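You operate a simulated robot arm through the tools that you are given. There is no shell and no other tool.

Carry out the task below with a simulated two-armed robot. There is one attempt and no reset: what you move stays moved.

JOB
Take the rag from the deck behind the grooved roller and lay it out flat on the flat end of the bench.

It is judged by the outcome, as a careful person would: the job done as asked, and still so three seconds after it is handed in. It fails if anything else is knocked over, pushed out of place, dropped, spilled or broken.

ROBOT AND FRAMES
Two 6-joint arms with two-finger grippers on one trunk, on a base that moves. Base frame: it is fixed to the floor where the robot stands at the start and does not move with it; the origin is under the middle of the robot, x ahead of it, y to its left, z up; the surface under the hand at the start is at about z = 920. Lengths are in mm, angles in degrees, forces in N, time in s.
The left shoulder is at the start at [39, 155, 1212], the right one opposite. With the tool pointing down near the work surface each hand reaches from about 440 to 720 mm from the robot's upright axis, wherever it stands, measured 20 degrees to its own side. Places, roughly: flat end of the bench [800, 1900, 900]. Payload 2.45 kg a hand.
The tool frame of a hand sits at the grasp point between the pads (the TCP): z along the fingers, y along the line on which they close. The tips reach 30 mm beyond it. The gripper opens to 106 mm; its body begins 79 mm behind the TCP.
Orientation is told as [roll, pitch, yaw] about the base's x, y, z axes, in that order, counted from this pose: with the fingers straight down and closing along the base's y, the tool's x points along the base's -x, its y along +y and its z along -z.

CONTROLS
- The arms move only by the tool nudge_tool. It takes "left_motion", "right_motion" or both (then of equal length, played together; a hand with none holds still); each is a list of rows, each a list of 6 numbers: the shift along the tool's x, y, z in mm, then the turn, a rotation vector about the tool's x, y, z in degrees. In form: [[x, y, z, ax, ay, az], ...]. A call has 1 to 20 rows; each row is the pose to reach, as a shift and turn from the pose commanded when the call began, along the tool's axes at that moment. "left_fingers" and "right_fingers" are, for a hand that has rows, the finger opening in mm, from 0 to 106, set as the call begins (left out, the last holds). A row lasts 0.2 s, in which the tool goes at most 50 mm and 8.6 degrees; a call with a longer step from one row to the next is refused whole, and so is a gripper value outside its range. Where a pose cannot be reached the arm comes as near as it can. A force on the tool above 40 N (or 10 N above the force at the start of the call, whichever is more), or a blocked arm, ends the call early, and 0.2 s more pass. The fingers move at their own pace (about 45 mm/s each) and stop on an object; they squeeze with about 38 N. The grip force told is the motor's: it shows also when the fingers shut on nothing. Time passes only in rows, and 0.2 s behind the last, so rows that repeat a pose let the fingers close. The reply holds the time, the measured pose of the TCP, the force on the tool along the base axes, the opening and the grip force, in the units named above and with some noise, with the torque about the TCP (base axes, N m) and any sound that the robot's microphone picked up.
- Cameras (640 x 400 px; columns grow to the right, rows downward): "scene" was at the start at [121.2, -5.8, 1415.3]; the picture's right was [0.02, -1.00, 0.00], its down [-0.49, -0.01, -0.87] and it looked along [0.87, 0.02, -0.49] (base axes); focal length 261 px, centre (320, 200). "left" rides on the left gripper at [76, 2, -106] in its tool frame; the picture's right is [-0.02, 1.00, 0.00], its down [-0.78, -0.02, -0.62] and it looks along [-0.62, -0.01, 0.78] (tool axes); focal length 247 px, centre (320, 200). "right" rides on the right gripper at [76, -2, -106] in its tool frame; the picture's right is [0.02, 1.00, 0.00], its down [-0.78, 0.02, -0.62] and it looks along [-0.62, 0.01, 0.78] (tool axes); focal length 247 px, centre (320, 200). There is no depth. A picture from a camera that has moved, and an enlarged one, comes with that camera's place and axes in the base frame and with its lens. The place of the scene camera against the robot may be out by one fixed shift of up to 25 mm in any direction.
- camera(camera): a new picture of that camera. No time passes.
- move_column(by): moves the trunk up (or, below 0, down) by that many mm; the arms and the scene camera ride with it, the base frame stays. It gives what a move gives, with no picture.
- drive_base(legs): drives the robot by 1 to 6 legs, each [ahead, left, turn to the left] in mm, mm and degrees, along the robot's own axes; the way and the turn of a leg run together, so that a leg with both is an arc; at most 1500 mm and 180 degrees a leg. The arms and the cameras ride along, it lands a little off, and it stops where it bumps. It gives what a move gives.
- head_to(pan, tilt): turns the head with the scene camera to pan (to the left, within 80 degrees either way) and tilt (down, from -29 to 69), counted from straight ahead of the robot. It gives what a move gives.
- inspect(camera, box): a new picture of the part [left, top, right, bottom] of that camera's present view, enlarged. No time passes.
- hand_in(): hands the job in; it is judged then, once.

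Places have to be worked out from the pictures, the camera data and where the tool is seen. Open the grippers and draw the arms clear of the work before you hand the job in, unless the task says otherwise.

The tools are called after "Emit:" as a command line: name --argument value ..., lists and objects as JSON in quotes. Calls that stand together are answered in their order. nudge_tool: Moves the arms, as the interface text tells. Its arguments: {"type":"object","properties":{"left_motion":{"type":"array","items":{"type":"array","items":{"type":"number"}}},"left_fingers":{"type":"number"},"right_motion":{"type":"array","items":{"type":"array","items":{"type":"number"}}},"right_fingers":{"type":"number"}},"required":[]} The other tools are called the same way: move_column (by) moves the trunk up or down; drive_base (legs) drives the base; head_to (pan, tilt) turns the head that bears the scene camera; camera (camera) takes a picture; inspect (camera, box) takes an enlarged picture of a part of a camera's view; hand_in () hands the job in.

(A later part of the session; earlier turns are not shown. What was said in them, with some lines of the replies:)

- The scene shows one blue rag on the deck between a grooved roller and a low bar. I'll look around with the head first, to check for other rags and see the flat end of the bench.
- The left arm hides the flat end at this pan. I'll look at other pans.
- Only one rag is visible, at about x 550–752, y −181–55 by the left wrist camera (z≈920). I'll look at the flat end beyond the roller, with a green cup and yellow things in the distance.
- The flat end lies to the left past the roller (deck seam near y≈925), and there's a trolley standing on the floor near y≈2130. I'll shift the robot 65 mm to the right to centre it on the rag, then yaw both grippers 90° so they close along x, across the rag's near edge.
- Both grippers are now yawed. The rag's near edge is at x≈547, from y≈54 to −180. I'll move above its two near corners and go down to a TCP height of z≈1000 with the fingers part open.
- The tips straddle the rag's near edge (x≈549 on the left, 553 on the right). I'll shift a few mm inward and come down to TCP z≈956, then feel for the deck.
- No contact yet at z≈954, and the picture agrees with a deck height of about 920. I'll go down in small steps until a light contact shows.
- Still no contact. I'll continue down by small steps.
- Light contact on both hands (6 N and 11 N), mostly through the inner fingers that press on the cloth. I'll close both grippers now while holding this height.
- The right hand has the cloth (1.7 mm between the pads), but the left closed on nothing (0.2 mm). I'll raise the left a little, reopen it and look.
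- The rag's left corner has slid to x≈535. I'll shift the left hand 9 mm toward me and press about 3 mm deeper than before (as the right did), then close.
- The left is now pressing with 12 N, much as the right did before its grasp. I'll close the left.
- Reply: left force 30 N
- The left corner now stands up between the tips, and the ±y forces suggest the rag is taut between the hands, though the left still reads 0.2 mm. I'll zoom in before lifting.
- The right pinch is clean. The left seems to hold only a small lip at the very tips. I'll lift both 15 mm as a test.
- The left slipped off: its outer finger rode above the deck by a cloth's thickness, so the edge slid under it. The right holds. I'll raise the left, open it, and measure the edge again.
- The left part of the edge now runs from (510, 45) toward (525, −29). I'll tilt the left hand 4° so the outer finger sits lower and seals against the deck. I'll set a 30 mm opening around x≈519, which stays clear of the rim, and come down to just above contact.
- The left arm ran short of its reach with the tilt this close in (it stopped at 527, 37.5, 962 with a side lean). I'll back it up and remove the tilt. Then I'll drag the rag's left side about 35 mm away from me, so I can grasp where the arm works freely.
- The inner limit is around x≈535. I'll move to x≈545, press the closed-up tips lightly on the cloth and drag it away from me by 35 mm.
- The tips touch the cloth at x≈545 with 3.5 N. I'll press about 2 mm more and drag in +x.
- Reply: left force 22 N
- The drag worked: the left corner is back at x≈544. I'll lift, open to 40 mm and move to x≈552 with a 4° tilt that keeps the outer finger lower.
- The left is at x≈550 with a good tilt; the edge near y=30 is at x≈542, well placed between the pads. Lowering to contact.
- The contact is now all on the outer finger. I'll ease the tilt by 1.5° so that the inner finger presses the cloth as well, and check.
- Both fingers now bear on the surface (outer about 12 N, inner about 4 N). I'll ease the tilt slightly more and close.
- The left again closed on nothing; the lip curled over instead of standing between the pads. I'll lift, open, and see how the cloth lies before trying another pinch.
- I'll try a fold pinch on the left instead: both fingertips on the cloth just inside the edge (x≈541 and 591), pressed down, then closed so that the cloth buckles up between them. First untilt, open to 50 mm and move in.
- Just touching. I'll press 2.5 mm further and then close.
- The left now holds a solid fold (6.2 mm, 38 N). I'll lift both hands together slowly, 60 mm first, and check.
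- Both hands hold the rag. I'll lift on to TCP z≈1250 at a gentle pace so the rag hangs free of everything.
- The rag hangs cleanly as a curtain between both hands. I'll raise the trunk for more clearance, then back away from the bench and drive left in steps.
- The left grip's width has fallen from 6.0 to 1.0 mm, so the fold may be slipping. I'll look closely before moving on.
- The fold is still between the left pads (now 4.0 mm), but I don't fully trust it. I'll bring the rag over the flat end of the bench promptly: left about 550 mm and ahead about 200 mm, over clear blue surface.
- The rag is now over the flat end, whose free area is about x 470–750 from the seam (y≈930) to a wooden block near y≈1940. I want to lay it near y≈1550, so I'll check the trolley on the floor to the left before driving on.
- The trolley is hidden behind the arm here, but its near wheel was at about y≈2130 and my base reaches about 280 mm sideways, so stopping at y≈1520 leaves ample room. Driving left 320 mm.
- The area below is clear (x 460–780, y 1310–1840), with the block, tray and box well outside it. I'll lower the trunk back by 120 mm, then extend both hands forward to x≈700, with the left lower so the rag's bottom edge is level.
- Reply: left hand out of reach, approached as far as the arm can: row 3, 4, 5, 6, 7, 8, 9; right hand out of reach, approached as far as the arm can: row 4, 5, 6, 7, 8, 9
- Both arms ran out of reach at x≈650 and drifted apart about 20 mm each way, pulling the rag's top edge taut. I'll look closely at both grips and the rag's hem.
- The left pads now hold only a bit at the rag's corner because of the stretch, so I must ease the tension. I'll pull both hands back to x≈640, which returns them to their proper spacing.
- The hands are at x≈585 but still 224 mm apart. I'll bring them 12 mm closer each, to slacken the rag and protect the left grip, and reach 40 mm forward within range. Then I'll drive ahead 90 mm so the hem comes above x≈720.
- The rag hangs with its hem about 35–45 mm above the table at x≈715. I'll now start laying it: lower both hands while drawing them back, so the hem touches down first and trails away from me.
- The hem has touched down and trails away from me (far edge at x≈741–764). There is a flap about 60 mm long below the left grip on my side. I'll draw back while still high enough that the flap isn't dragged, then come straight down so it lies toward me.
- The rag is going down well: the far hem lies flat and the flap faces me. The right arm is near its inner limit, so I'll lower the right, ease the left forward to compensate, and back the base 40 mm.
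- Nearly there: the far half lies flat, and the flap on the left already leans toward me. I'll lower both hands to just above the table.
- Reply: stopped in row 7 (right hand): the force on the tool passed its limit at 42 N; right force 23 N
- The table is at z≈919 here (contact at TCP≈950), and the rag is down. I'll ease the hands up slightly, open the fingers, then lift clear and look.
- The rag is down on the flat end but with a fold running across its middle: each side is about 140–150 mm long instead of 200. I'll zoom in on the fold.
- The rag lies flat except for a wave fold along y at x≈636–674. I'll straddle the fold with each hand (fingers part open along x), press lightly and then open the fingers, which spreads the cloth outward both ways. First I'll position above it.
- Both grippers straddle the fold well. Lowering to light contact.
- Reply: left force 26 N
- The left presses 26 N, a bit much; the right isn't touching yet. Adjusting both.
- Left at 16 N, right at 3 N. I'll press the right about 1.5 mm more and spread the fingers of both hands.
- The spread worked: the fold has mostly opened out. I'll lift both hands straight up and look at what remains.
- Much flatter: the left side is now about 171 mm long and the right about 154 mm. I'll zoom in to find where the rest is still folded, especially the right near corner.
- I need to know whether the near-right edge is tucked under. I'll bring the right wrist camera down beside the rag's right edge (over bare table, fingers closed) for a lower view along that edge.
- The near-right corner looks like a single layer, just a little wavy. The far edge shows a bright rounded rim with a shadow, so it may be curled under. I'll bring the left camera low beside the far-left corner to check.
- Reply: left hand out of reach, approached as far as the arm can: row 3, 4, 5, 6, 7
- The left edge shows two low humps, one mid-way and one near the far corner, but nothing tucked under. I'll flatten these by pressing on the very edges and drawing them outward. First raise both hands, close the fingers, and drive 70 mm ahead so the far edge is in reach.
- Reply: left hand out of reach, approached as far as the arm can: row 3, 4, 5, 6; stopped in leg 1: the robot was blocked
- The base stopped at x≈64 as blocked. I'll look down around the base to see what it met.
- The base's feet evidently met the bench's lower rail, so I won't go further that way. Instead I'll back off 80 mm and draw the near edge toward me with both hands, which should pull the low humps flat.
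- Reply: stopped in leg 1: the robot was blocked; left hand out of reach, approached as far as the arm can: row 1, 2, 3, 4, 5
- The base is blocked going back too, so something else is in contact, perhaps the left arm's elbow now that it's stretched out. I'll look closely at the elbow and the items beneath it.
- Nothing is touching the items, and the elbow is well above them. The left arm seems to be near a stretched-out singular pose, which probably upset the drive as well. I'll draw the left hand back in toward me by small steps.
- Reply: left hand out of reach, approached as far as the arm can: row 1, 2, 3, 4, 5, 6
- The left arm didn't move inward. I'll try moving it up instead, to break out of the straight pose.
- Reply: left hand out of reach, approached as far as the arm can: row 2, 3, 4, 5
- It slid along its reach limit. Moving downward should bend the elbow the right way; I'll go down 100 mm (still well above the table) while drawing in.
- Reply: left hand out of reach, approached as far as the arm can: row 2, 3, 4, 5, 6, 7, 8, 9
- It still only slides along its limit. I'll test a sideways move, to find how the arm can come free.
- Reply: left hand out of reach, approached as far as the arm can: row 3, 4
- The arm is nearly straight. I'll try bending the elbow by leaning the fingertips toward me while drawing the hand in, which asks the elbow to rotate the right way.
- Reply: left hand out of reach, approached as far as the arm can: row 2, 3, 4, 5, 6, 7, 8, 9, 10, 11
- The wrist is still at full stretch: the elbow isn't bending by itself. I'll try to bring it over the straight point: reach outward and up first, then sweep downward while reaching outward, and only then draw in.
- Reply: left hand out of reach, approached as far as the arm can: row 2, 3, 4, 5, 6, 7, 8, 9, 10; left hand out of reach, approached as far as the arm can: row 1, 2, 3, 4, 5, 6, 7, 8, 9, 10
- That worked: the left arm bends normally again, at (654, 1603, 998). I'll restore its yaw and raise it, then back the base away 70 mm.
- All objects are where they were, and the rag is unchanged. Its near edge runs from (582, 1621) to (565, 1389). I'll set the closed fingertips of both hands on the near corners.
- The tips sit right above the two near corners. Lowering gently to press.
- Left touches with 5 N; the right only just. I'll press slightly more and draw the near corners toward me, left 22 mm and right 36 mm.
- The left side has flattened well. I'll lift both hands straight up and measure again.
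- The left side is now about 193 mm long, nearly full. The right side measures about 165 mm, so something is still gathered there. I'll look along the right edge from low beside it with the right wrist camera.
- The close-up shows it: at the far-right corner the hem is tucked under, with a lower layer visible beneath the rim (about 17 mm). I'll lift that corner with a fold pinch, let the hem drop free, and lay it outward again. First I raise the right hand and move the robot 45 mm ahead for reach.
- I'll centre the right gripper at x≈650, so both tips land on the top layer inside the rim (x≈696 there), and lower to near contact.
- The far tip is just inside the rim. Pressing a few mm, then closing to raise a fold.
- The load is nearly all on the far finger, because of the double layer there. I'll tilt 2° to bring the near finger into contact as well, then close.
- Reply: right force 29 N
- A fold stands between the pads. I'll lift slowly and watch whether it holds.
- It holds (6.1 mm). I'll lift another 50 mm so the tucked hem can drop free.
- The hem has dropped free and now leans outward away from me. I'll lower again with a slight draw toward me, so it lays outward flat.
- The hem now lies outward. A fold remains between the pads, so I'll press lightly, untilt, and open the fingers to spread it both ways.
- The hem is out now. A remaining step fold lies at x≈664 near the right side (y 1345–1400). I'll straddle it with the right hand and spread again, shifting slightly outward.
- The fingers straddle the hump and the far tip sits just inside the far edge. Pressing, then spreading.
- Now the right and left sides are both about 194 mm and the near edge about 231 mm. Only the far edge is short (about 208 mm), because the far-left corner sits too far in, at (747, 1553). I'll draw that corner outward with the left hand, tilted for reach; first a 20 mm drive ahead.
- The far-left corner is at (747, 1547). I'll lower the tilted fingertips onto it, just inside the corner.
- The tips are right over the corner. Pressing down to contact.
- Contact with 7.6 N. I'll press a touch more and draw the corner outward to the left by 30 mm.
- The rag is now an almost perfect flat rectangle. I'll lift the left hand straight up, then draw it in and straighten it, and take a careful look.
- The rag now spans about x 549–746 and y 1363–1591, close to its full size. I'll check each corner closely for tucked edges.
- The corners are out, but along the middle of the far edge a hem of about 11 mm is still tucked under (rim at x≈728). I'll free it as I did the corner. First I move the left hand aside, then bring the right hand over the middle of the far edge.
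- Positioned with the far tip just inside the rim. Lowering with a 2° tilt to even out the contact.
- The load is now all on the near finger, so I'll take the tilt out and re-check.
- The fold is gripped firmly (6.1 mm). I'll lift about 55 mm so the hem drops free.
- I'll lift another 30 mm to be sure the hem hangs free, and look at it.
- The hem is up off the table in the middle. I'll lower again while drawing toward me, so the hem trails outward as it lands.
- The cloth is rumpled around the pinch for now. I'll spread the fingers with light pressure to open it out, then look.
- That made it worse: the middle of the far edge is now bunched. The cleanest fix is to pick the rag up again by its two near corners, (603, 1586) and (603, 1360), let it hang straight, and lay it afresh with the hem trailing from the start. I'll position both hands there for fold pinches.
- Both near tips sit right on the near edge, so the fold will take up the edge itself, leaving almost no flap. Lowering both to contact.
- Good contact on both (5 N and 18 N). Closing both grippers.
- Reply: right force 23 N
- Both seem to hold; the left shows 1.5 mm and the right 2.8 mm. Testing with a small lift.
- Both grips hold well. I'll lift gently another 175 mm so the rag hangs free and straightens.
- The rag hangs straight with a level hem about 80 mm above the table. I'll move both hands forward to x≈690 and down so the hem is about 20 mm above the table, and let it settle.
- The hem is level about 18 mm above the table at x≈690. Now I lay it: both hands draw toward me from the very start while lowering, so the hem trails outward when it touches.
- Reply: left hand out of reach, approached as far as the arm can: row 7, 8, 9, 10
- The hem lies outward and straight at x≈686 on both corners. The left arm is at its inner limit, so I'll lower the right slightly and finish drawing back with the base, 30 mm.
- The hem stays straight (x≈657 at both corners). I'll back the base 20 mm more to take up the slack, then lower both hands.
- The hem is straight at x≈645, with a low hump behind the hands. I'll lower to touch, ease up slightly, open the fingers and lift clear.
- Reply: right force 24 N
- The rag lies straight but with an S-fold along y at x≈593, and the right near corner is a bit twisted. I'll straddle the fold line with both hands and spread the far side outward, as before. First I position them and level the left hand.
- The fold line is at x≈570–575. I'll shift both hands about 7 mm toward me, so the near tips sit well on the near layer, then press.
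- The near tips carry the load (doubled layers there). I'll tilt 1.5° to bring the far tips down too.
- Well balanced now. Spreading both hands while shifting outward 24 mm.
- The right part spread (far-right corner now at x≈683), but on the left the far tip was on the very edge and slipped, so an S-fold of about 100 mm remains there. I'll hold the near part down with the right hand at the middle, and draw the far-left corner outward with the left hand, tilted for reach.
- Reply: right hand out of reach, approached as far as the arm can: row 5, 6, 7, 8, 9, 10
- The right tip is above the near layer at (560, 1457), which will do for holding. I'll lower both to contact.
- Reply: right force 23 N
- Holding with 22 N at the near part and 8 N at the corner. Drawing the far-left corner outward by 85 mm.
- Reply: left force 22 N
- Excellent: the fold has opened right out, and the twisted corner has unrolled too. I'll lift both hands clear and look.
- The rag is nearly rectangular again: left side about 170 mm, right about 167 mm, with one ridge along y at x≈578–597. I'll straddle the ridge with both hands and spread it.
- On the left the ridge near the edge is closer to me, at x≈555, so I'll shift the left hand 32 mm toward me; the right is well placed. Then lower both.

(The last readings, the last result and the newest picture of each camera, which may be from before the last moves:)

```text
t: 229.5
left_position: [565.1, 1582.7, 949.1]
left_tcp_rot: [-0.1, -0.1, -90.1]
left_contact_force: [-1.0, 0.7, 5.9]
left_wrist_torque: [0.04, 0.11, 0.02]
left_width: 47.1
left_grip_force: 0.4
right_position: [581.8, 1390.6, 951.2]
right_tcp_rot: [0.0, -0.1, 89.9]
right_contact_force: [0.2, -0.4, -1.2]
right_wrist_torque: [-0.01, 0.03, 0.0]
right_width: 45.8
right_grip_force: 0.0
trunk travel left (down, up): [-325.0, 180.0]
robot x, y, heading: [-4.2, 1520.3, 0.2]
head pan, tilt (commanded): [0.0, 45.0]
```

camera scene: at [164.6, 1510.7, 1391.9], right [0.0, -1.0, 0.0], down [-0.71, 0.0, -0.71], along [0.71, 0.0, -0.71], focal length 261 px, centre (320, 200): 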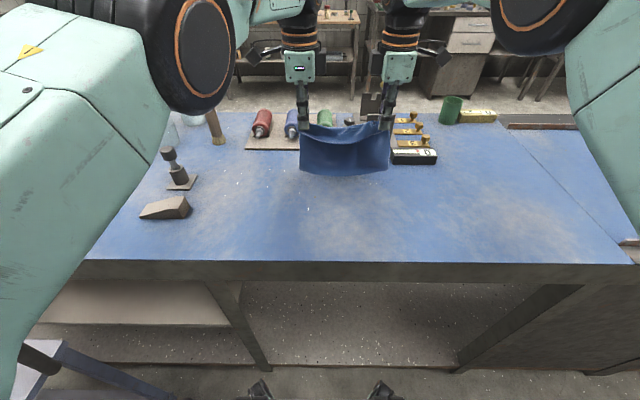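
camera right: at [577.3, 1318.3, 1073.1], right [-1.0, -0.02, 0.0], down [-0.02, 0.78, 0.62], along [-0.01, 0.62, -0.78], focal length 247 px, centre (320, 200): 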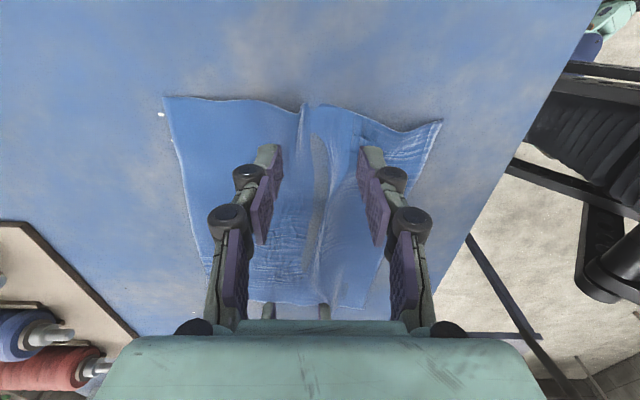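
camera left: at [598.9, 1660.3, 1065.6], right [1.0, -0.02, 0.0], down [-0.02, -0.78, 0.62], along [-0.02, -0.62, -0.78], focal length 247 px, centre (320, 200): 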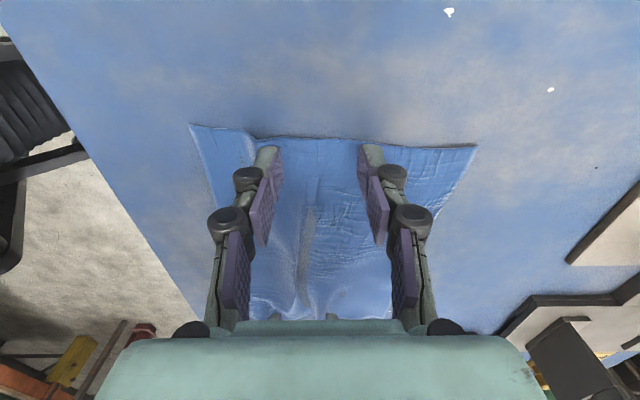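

Emit:
nudge_tool --left_motion '[[0, 0, 0.4, 0, 0, 0], [0, 0, 0.8, 0, 0, 0], [0, 0, 0.8, 0, 0, 0]]' --right_motion '[[0, 0, 1.5, 0, 0, 0], [0, 0, 3, 0, 0, 0], [0, 0, 3, 0, 0, 0]]'

```text
t: 230.3
left_position: [564.4, 1581.7, 949.6]
left_tcp_rot: [-0.1, -0.1, -90.1]
left_contact_force: [1.0, 0.6, 5.8]
left_wrist_torque: [-0.01, -0.05, 0.0]
left_width: 46.5
left_grip_force: 0.5
right_position: [581.1, 1391.0, 950.8]
right_tcp_rot: [-0.1, 0.0, 89.9]
right_contact_force: [0.1, 0.9, 4.9]
right_wrist_torque: [-0.06, 0.15, -0.03]
right_width: 46.9
right_grip_force: 0.6
trunk travel left (down, up): [-325.0, 180.0]
robot x, y, heading: [-3.5, 1517.3, 0.2]
head pan, tilt (commanded): [0.0, 45.0]
```

Both are in light contact. Spreading, with the shift mostly outward.

Emit:
nudge_tool --left_motion '[[0, 4, 0.7, 0, 0, 0], [0, 8, 0.7, 0, 0, 0], [0, 12, 0.7, 0, 0, 0], [0, 12, 0.7, 0, 0, 0], [0, 12, 0.7, 0, 0, 0]]' --right_motion '[[0, -4, 1, -0.8, 0, 0], [0, -10, 1, -0.8, 0, 0], [0, -16, 1, -0.8, 0, 0], [0, -18, 1, -0.8, 0, 0], [0, -18, 1, -0.8, 0, 0]]' --left_fingers 90 --right_fingers 90

Emit:
nudge_tool --left_motion '[[0, 0, -12, 0, 0, 0], [0, 0, -45, 0, 0, 0], [0, 0, -80, 0, 0, 0], [25, 0, -110, 0, 0, 0], [60, 0, -110, 0, 0, 0]]' --right_motion '[[0, 0, -12, 0, 0, 0], [0, 0, -45, 0, 0, 0], [0, 0, -80, 0, 0, 0], [25, 0, -110, 0.8, 0, 0], [60, 0, -110, 0.8, 0, 0]]'

Emit:
camera --camera "left"

Emit:
camera --camera "right"

Emit:
inspect --camera "scene" --box '[242, 130, 418, 240]'

```text
t: 231.5
left_position: [576.6, 1582.2, 947.3]
left_tcp_rot: [-0.2, -0.1, -90.1]
left_contact_force: [0.3, -0.1, -0.3]
left_wrist_torque: [0.01, 0.02, 0.03]
left_width: 90.0
left_grip_force: 0.1
right_position: [601.2, 1390.5, 947.8]
right_tcp_rot: [0.8, -0.1, 89.9]
right_contact_force: [-0.9, -0.4, 0.1]
right_wrist_torque: [-0.01, 0.01, -0.02]
right_width: 89.9
right_grip_force: 0.0
trunk travel left (down, up): [-325.0, 180.0]
robot x, y, heading: [0.6, 1516.3, 0.5]
head pan, tilt (commanded): [0.0, 45.0]
```

```text
t: 232.7
left_position: [577.1, 1638.7, 1059.1]
left_tcp_rot: [-0.3, -0.1, -90.1]
left_contact_force: [0.7, 0.4, -0.2]
left_wrist_torque: [0.03, -0.01, 0.0]
left_width: 90.0
left_grip_force: 0.0
right_position: [601.1, 1330.3, 1058.8]
right_tcp_rot: [0.1, -0.2, 89.9]
right_contact_force: [0.0, 0.0, -0.3]
right_wrist_torque: [-0.04, -0.01, 0.03]
right_width: 89.9
right_grip_force: 0.1
trunk travel left (down, up): [-325.0, 180.0]
robot x, y, heading: [-2.4, 1516.4, 0.1]
head pan, tilt (commanded): [0.0, 45.0]
```

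```text
taken
camera left: at [578.0, 1716.5, 1163.6], right [1.0, -0.02, 0.0], down [-0.02, -0.78, 0.62], along [-0.02, -0.62, -0.78], focal length 247 px, centre (320, 200)
```

left: 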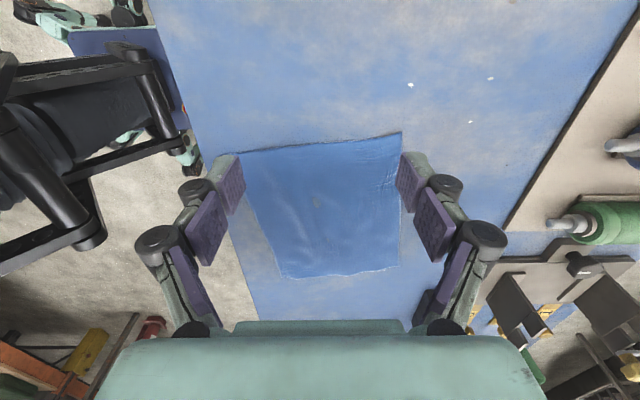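

```text
taken
camera right: at [602.5, 1254.5, 1165.3], right [-1.0, -0.02, 0.0], down [-0.02, 0.78, 0.62], along [-0.01, 0.62, -0.78], focal length 247 px, centre (320, 200)
```

right: 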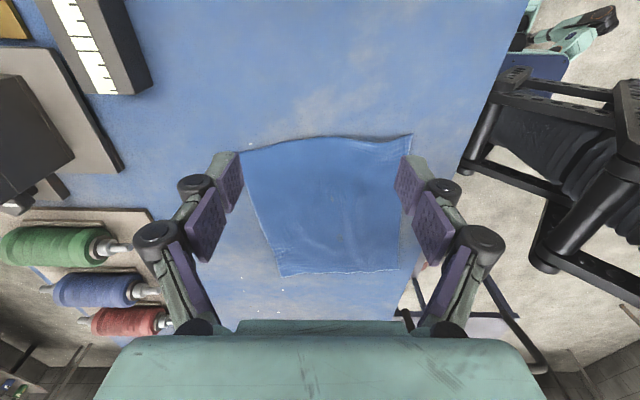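

```text
3.64 times, centred on (330, 185) of scene
camera zoom: at [111.0, 1510.2, 1391.7], right [0.01, -1.0, 0.0], down [-0.71, 0.0, -0.71], along [0.71, 0.0, -0.71], focal length 949 px, centre (284, 254)
```

zoom: 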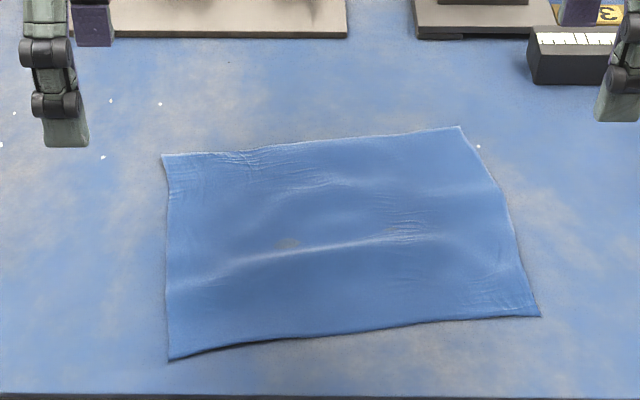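

Very good: it's an almost flat rectangle (sides about 180/189 mm by 227/231 mm). I'll check the edges closely for any tucks.

Emit:
inspect --camera "left" --box '[230, 120, 420, 290]'

Emit:
inspect --camera "right" --box '[230, 120, 420, 290]'

Emit:
inspect --camera "scene" --box '[280, 155, 400, 235]'

```text
2.35 times, centred on (325, 205) of left
camera zoom: at [578.0, 1716.5, 1163.6], right [1.0, -0.02, 0.0], down [-0.02, -0.78, 0.62], along [-0.02, -0.62, -0.78], focal length 581 px, centre (308, 188)
```

zoom: 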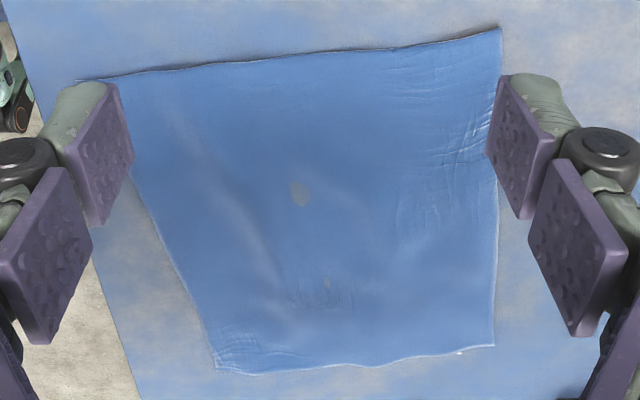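

```text
2.35 times, centred on (325, 205) of right
camera zoom: at [602.5, 1254.5, 1165.3], right [-1.0, -0.02, 0.0], down [-0.02, 0.78, 0.62], along [-0.01, 0.62, -0.78], focal length 581 px, centre (308, 188)
```

zoom: 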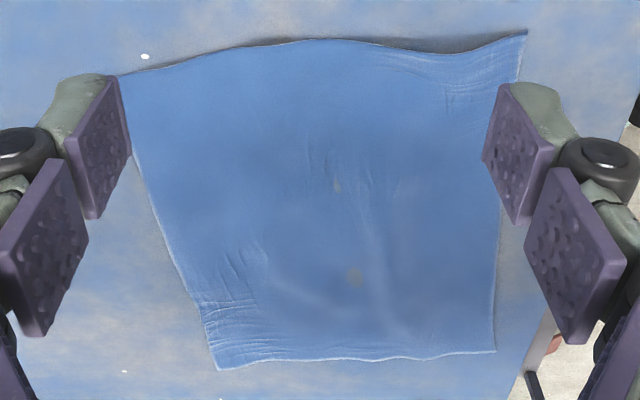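

```text
5.00 times, centred on (340, 195) of scene
camera zoom: at [111.0, 1510.2, 1391.7], right [0.01, -1.0, 0.0], down [-0.71, 0.0, -0.71], along [0.71, 0.0, -0.71], focal length 1304 px, centre (220, 225)
```

zoom: 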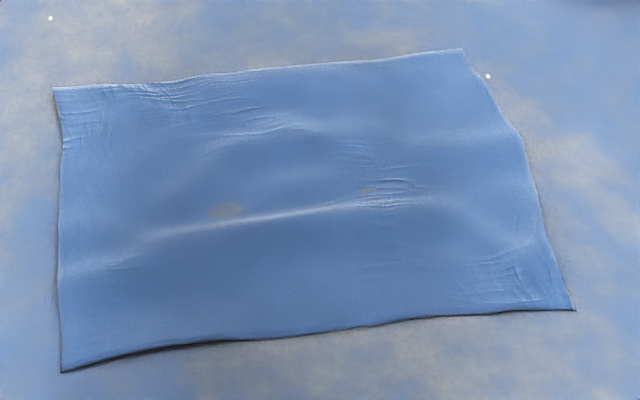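

All four corners are sharp and single-layer, and nothing is tucked. Only one low ripple remains across the middle-left (x≈548–575). One more gentle spread with both hands over it should remove that; I'll back the base 35 mm for reach and position the hands.

Emit:
drive_base --legs '[[-35, 0, 0]]'

Emit:
nudge_tool --left_motion '[[-30, 4, 0, 0, 0, 0], [-60, 8, 0, 0, 0, 0], [-89, 10, 0, 0, 0, 0], [-89, 10, 35, 0, 0, 0], [-89, 10, 70, 0, 0, 0], [-89, 10, 92, 0, 0, 0], [-89, 10, 97, 0, 0, 0], [-89, 10, 97, 0, 0, 0]]' --right_motion '[[-34, -4, 0, 0, 0, 0], [-68, -8, 0, 0, 0, 0], [-100, -9, 0, 0, 0, 0], [-100, -9, 35, 0, 0, 0], [-100, -9, 70, 0, 0, 0], [-100, -9, 92, 0, 0, 0], [-100, -9, 97, 0, 0, 0], [-100, -9, 97, 0, 0, 0]]' --left_fingers 46 --right_fingers 46

Emit:
camera --camera "left"

Emit:
camera --camera "right"

Emit:
inspect --camera "scene" --box '[242, 110, 418, 220]'

```text
t: 233.9
left_position: [546.7, 1639.7, 1054.7]
left_tcp_rot: [-0.5, -0.1, -90.1]
left_contact_force: [0.2, -0.4, -0.5]
left_wrist_torque: [0.01, 0.05, 0.0]
left_width: 89.9
left_grip_force: 0.1
right_position: [570.6, 1330.0, 1054.4]
right_tcp_rot: [0.3, 0.0, 90.0]
right_contact_force: [0.1, -0.3, -1.2]
right_wrist_torque: [0.0, 0.08, -0.01]
right_width: 90.0
right_grip_force: 0.0
trunk travel left (down, up): [-325.0, 180.0]
robot x, y, heading: [-42.1, 1519.1, 0.7]
head pan, tilt (commanded): [0.0, 45.0]
```

```text
t: 235.7
left_position: [554.5, 1548.9, 958.5]
left_tcp_rot: [-0.3, 0.0, -90.0]
left_contact_force: [0.9, 0.1, -0.7]
left_wrist_torque: [0.0, 0.0, 0.03]
left_width: 46.1
left_grip_force: 0.0
right_position: [579.2, 1431.0, 960.8]
right_tcp_rot: [0.2, -0.2, 90.0]
right_contact_force: [-0.1, -0.3, -0.5]
right_wrist_torque: [0.03, 0.05, -0.02]
right_width: 46.2
right_grip_force: 0.1
trunk travel left (down, up): [-325.0, 180.0]
robot x, y, heading: [-36.2, 1516.9, 0.2]
head pan, tilt (commanded): [0.0, 45.0]
```

```text
taken
camera left: at [555.2, 1626.4, 1063.2], right [1.0, -0.02, -0.01], down [-0.01, -0.78, 0.62], along [-0.02, -0.62, -0.78], focal length 247 px, centre (320, 200)
```

left: 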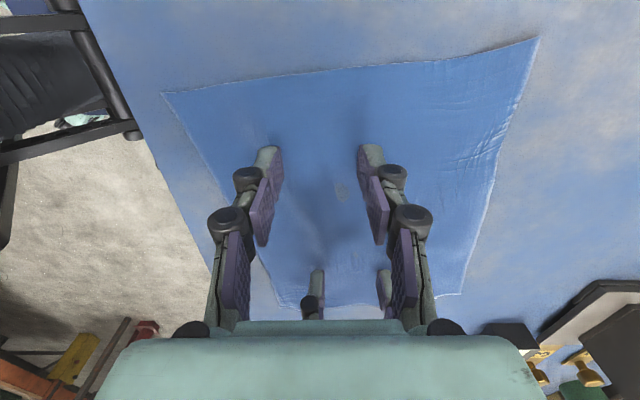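

```text
taken
camera right: at [580.3, 1354.1, 1067.1], right [-1.0, -0.02, 0.0], down [-0.01, 0.78, 0.62], along [-0.02, 0.62, -0.78], focal length 247 px, centre (320, 200)
```

right: 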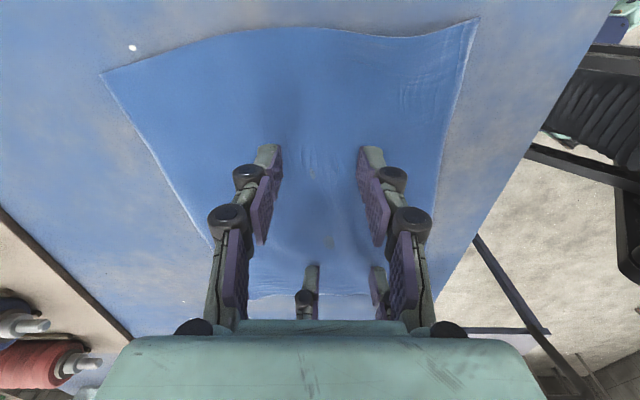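

```text
3.64 times, centred on (330, 165) of scene
camera zoom: at [76.0, 1509.3, 1391.5], right [0.01, -1.0, 0.0], down [-0.71, 0.0, -0.71], along [0.71, 0.0, -0.71], focal length 949 px, centre (284, 327)
```

zoom: 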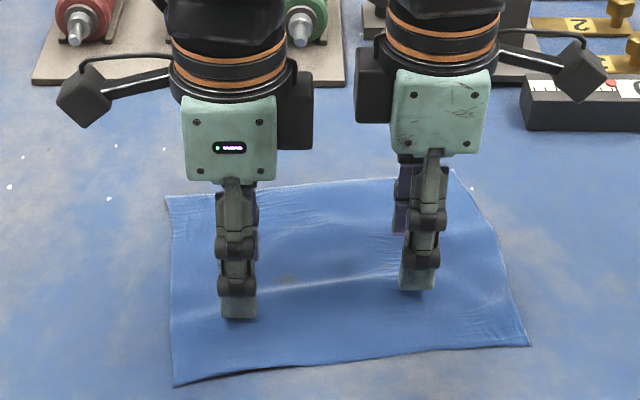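

Both straddle the ripple. Lowering to light contact.

Emit:
nudge_tool --left_motion '[[0, 0, 4, 0, 0, 0], [0, 0, 7, 0, 0, 0], [0, 0, 9, 0, 0, 0], [0, 0, 9, 0, 0, 0]]' --right_motion '[[0, 0, 4, 0, 0, 0], [0, 0, 8, 0, 0, 0], [0, 0, 11, 0, 0, 0], [0, 0, 11, 0, 0, 0]]'

```text
t: 236.7
left_position: [551.1, 1549.4, 951.9]
left_tcp_rot: [-0.2, -0.2, -90.2]
left_contact_force: [0.8, -0.5, 0.1]
left_wrist_torque: [-0.02, -0.05, -0.01]
left_width: 46.3
left_grip_force: 0.0
right_position: [575.1, 1430.8, 950.3]
right_tcp_rot: [0.1, -0.1, 90.0]
right_contact_force: [-0.5, 0.4, 4.2]
right_wrist_torque: [0.03, 0.08, -0.04]
right_width: 46.4
right_grip_force: 0.1
trunk travel left (down, up): [-325.0, 180.0]
robot x, y, heading: [-42.1, 1516.2, 0.1]
head pan, tilt (commanded): [0.0, 45.0]
```

Emit:
nudge_tool --left_motion '[[0, 0, 1, 0, 0, 0], [0, 0, 2.2, 0, 0, 0], [0, 0, 2.2, 0, 0, 0]]' --right_motion '[[0, 0, 0.3, -0.4, 0, 0], [0, 0, 0.5, -0.4, 0, 0], [0, 0, 0.5, -0.4, 0, 0]]'

```text
t: 237.5
left_position: [551.4, 1550.1, 951.4]
left_tcp_rot: [-0.1, -0.2, -90.1]
left_contact_force: [-0.1, 0.8, -0.7]
left_wrist_torque: [0.01, 0.0, -0.04]
left_width: 45.9
left_grip_force: 0.1
right_position: [574.6, 1432.4, 950.1]
right_tcp_rot: [0.4, -0.2, 90.0]
right_contact_force: [0.9, -0.4, 8.1]
right_wrist_torque: [-0.04, -0.19, -0.03]
right_width: 46.9
right_grip_force: 0.4
trunk travel left (down, up): [-325.0, 180.0]
robot x, y, heading: [-42.0, 1518.4, 0.5]
head pan, tilt (commanded): [0.0, 45.0]
```

Emit:
nudge_tool --left_motion '[[0, 0, 0.8, 0, 0, 0], [0, 0, 1.6, 0, 0, 0], [0, 0, 1.6, 0, 0, 0]]'

```text
t: 238.3
left_position: [549.7, 1549.0, 950.2]
left_tcp_rot: [0.0, -0.2, -90.1]
left_contact_force: [0.3, -1.5, 8.8]
left_wrist_torque: [-0.02, -0.12, -0.02]
left_width: 46.8
left_grip_force: 0.6
right_position: [575.5, 1431.8, 950.4]
right_tcp_rot: [0.2, -0.2, 90.0]
right_contact_force: [0.2, 0.0, 7.9]
right_wrist_torque: [0.0, -0.26, 0.02]
right_width: 47.1
right_grip_force: 0.7
trunk travel left (down, up): [-325.0, 180.0]
robot x, y, heading: [-44.2, 1514.9, 0.2]
head pan, tilt (commanded): [0.0, 45.0]
```

Both at about 8 N, slightly far-biased, which is what I want. Spreading gently and then lifting clear.

Emit:
nudge_tool --left_motion '[[0, 3, 0.3, 0, 0, 0], [0, 7, 0.3, 0, 0, 0], [0, 10, 0.3, 0, 0, 0], [0, 10, 0.3, 0, 0, 0], [0, 10, 0.3, 0, 0, 0]]' --right_motion '[[0, -3, 0.3, 0, 0, 0], [0, -7, 0.3, 0, 0, 0], [0, -10, 0.3, 0, 0, 0], [0, -10, 0.3, 0, 0, 0], [0, -10, 0.3, 0, 0, 0]]' --left_fingers 86 --right_fingers 86

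Emit:
nudge_tool --left_motion '[[0, 0, -12, 0, 0, 0], [0, 0, -45, 0, 0, 0], [0, 0, -85, 0, 0, 0], [30, 0, -120, 0, 0, 0], [75, 0, -130, 0, 0, 0], [90, 0, -130, 0, 0, 0]]' --right_motion '[[0, 0, -12, 0, 0, 0], [0, 0, -45, 0, 0, 0], [0, 0, -85, 0, 0, 0], [30, 0, -120, 0, 0, 0], [75, 0, -130, 0, 0, 0], [100, 0, -130, 0, 0, 0]]'

Emit:
camera --camera "left"

Emit:
camera --camera "right"

Emit:
inspect --camera "scene" --box '[258, 125, 402, 215]'

```text
t: 239.5
left_position: [560.6, 1551.0, 946.9]
left_tcp_rot: [-0.2, 0.0, -90.1]
left_contact_force: [0.3, 0.5, 0.5]
left_wrist_torque: [-0.02, 0.02, -0.02]
left_width: 86.0
left_grip_force: 0.0
right_position: [585.2, 1431.8, 948.3]
right_tcp_rot: [0.6, -0.1, 90.1]
right_contact_force: [0.6, 0.1, -0.6]
right_wrist_torque: [0.0, 0.0, -0.02]
right_width: 86.1
right_grip_force: 0.1
trunk travel left (down, up): [-325.0, 180.0]
robot x, y, heading: [-38.7, 1514.8, 0.1]
head pan, tilt (commanded): [0.0, 45.0]
```

```text
t: 240.9
left_position: [558.0, 1641.3, 1080.4]
left_tcp_rot: [-0.2, -0.1, -90.2]
left_contact_force: [0.4, 0.8, -0.2]
left_wrist_torque: [0.03, 0.0, 0.0]
left_width: 86.1
left_grip_force: 0.0
right_position: [586.5, 1328.7, 1079.5]
right_tcp_rot: [0.5, -0.1, 90.1]
right_contact_force: [-0.1, -0.3, -0.2]
right_wrist_torque: [-0.01, 0.0, 0.0]
right_width: 86.1
right_grip_force: 0.1
trunk travel left (down, up): [-325.0, 180.0]
robot x, y, heading: [-40.1, 1517.0, 0.4]
head pan, tilt (commanded): [0.0, 45.0]
```

```text
taken
camera left: at [559.9, 1718.9, 1186.1], right [1.0, -0.02, 0.0], down [-0.02, -0.78, 0.62], along [-0.02, -0.62, -0.78], focal length 247 px, centre (320, 200)
```

left: 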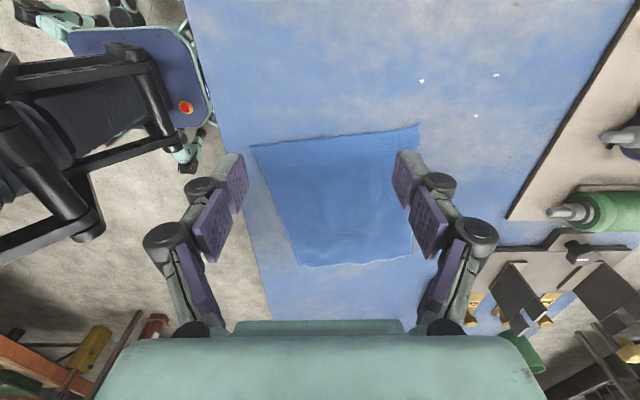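

```text
taken
camera right: at [588.4, 1252.7, 1186.0], right [-1.0, -0.02, 0.01], down [-0.01, 0.78, 0.62], along [-0.02, 0.62, -0.78], focal length 247 px, centre (320, 200)
```

right: 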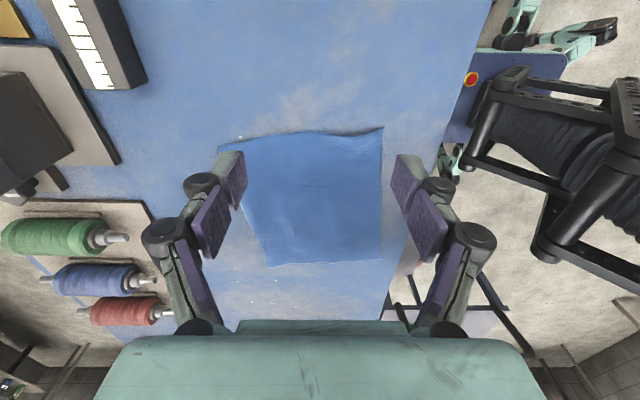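

```text
4.44 times, centred on (330, 170) of scene
camera zoom: at [72.6, 1509.7, 1391.8], right [0.01, -1.0, 0.0], down [-0.71, 0.0, -0.71], along [0.71, 0.0, -0.71], focal length 1160 px, centre (276, 333)
```

zoom: 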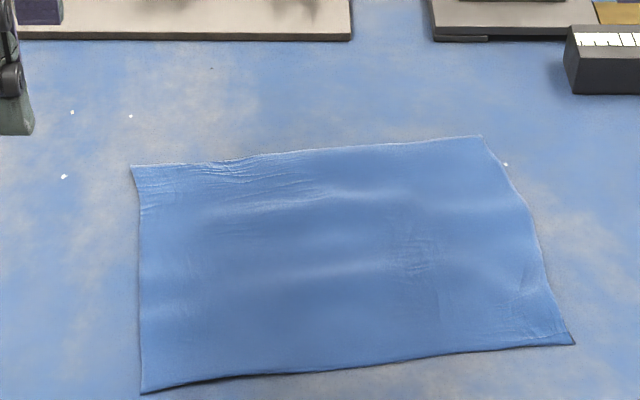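

The rag is now laid out flat: both sides about 193 mm, near and far edges about 227 mm, fully on the flat end with about 30 mm to the bench's front edge. I'll open the grippers fully, raise both arms, and back away from the bench.

Emit:
nudge_tool --left_motion '[[0, 0, -25, 0, 0, 0], [0, 0, -50, 0, 0, 0], [0, 0, -75, 0, 0, 0], [0, 0, -75, 0, 0, 0]]' --right_motion '[[0, 0, -25, 0, 0, 0], [0, 0, -50, 0, 0, 0], [0, 0, -75, 0, 0, 0], [0, 0, -75, 0, 0, 0]]' --left_fingers 104 --right_fingers 104

Emit:
drive_base --legs '[[-160, 0, 0]]'

Emit:
head_to --pan 0 --tilt 35

Emit:
camera --camera "scene"

Emit:
inspect --camera "scene" --box '[240, 110, 420, 222]'

```text
t: 241.9
left_position: [560.2, 1640.0, 1151.8]
left_tcp_rot: [-0.2, 0.0, -90.1]
left_contact_force: [0.0, -0.4, -0.2]
left_wrist_torque: [0.02, 0.01, 0.03]
left_width: 103.9
left_grip_force: 0.0
right_position: [586.5, 1327.9, 1155.1]
right_tcp_rot: [0.4, -0.1, 90.0]
right_contact_force: [0.2, 0.1, 0.6]
right_wrist_torque: [0.0, -0.02, -0.02]
right_width: 104.0
right_grip_force: 0.0
trunk travel left (down, up): [-325.0, 180.0]
robot x, y, heading: [-38.3, 1516.7, 0.5]
head pan, tilt (commanded): [0.0, 45.0]
```

```text
t: 244.5
left_position: [404.4, 1635.9, 1150.1]
left_tcp_rot: [-0.2, 0.0, -90.2]
left_contact_force: [-0.1, -0.7, 0.9]
left_wrist_torque: [0.01, -0.03, -0.01]
left_width: 103.9
left_grip_force: 0.0
right_position: [429.0, 1324.1, 1153.6]
right_tcp_rot: [0.6, -0.2, 89.9]
right_contact_force: [0.5, 0.1, -0.5]
right_wrist_torque: [0.04, 0.0, -0.01]
right_width: 104.0
right_grip_force: 0.0
trunk travel left (down, up): [-325.0, 180.0]
robot x, y, heading: [-198.6, 1515.5, 0.2]
head pan, tilt (commanded): [0.0, 45.0]
```

```text
t: 245.2
left_position: [404.9, 1639.4, 1150.0]
left_tcp_rot: [-0.3, 0.0, -90.2]
left_contact_force: [0.0, 0.6, -0.4]
left_wrist_torque: [-0.04, 0.01, -0.01]
left_width: 104.0
left_grip_force: 0.1
right_position: [430.3, 1327.3, 1153.9]
right_tcp_rot: [0.5, -0.1, 89.9]
right_contact_force: [0.5, 0.6, 0.9]
right_wrist_torque: [-0.01, 0.03, 0.03]
right_width: 104.1
right_grip_force: 0.1
trunk travel left (down, up): [-325.0, 180.0]
robot x, y, heading: [-199.2, 1512.6, 0.3]
head pan, tilt (commanded): [0.0, 35.0]
```

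```text
taken
camera scene: at [-79.0, 1510.2, 1406.5], right [0.0, -1.0, 0.0], down [-0.57, 0.0, -0.82], along [0.82, 0.0, -0.57], focal length 261 px, centre (320, 200)
```

scene: 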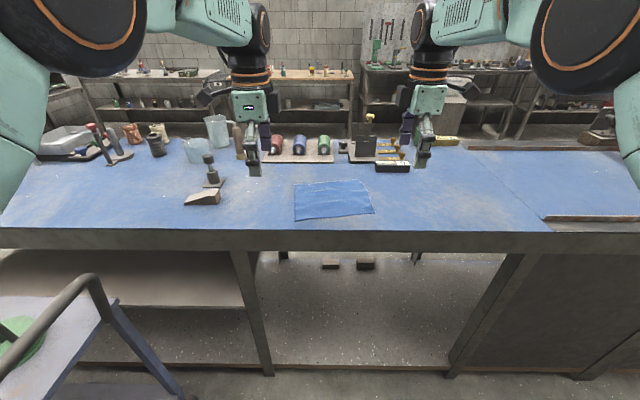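

```text
3.56 times, centred on (330, 166) of scene
camera zoom: at [-79.0, 1510.2, 1406.5], right [0.0, -1.0, 0.0], down [-0.57, 0.0, -0.82], along [0.82, 0.0, -0.57], focal length 928 px, centre (284, 321)
```

zoom: 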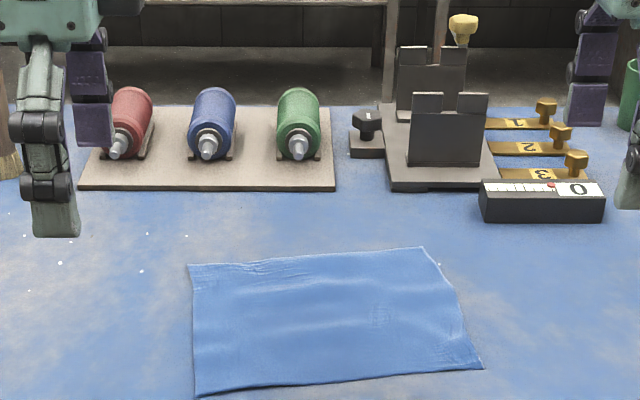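

The rag lies flat on the flat end of the bench. The roller blocks, tray, jug, wooden block and trolley all appear undisturbed, and the arms are clear with the grippers open. I'm handing the job in.

Emit:
hand_in

```text
The job is handed in.
```

I took the rag from the deck behind the grooved roller, laid it flat on the flat end of the bench, and handed the job in. The result of the judging hasn't come back.

- **Rag position:** it lies at about x 474–701, y 1364–1610, with about 30 mm between it and the bench's front edge.
- **Flatness:** it measures about 193 by 227 mm, against about 200 by 235 mm when it lay on the deck. All four corners are out and I could see no edge folded under, though a few very faint ripples remain.
- **How it went:** the first lay folded part of the far edge under, and my fix for that bunched the cloth. I picked the rag up again, re-laid it and spread it out, all on the flat end.
- **One contact:** the base stopped twice as "blocked" near the bench. The first time its feet probably touched the bench's lower rail; the second time I think the cause was the left arm being overstretched.
- **Everything else:** I saw nothing moved, tipped or dropped in the final pictures.
- **Robot at hand-in:** grippers open, arms raised, and the base backed away from the bench.
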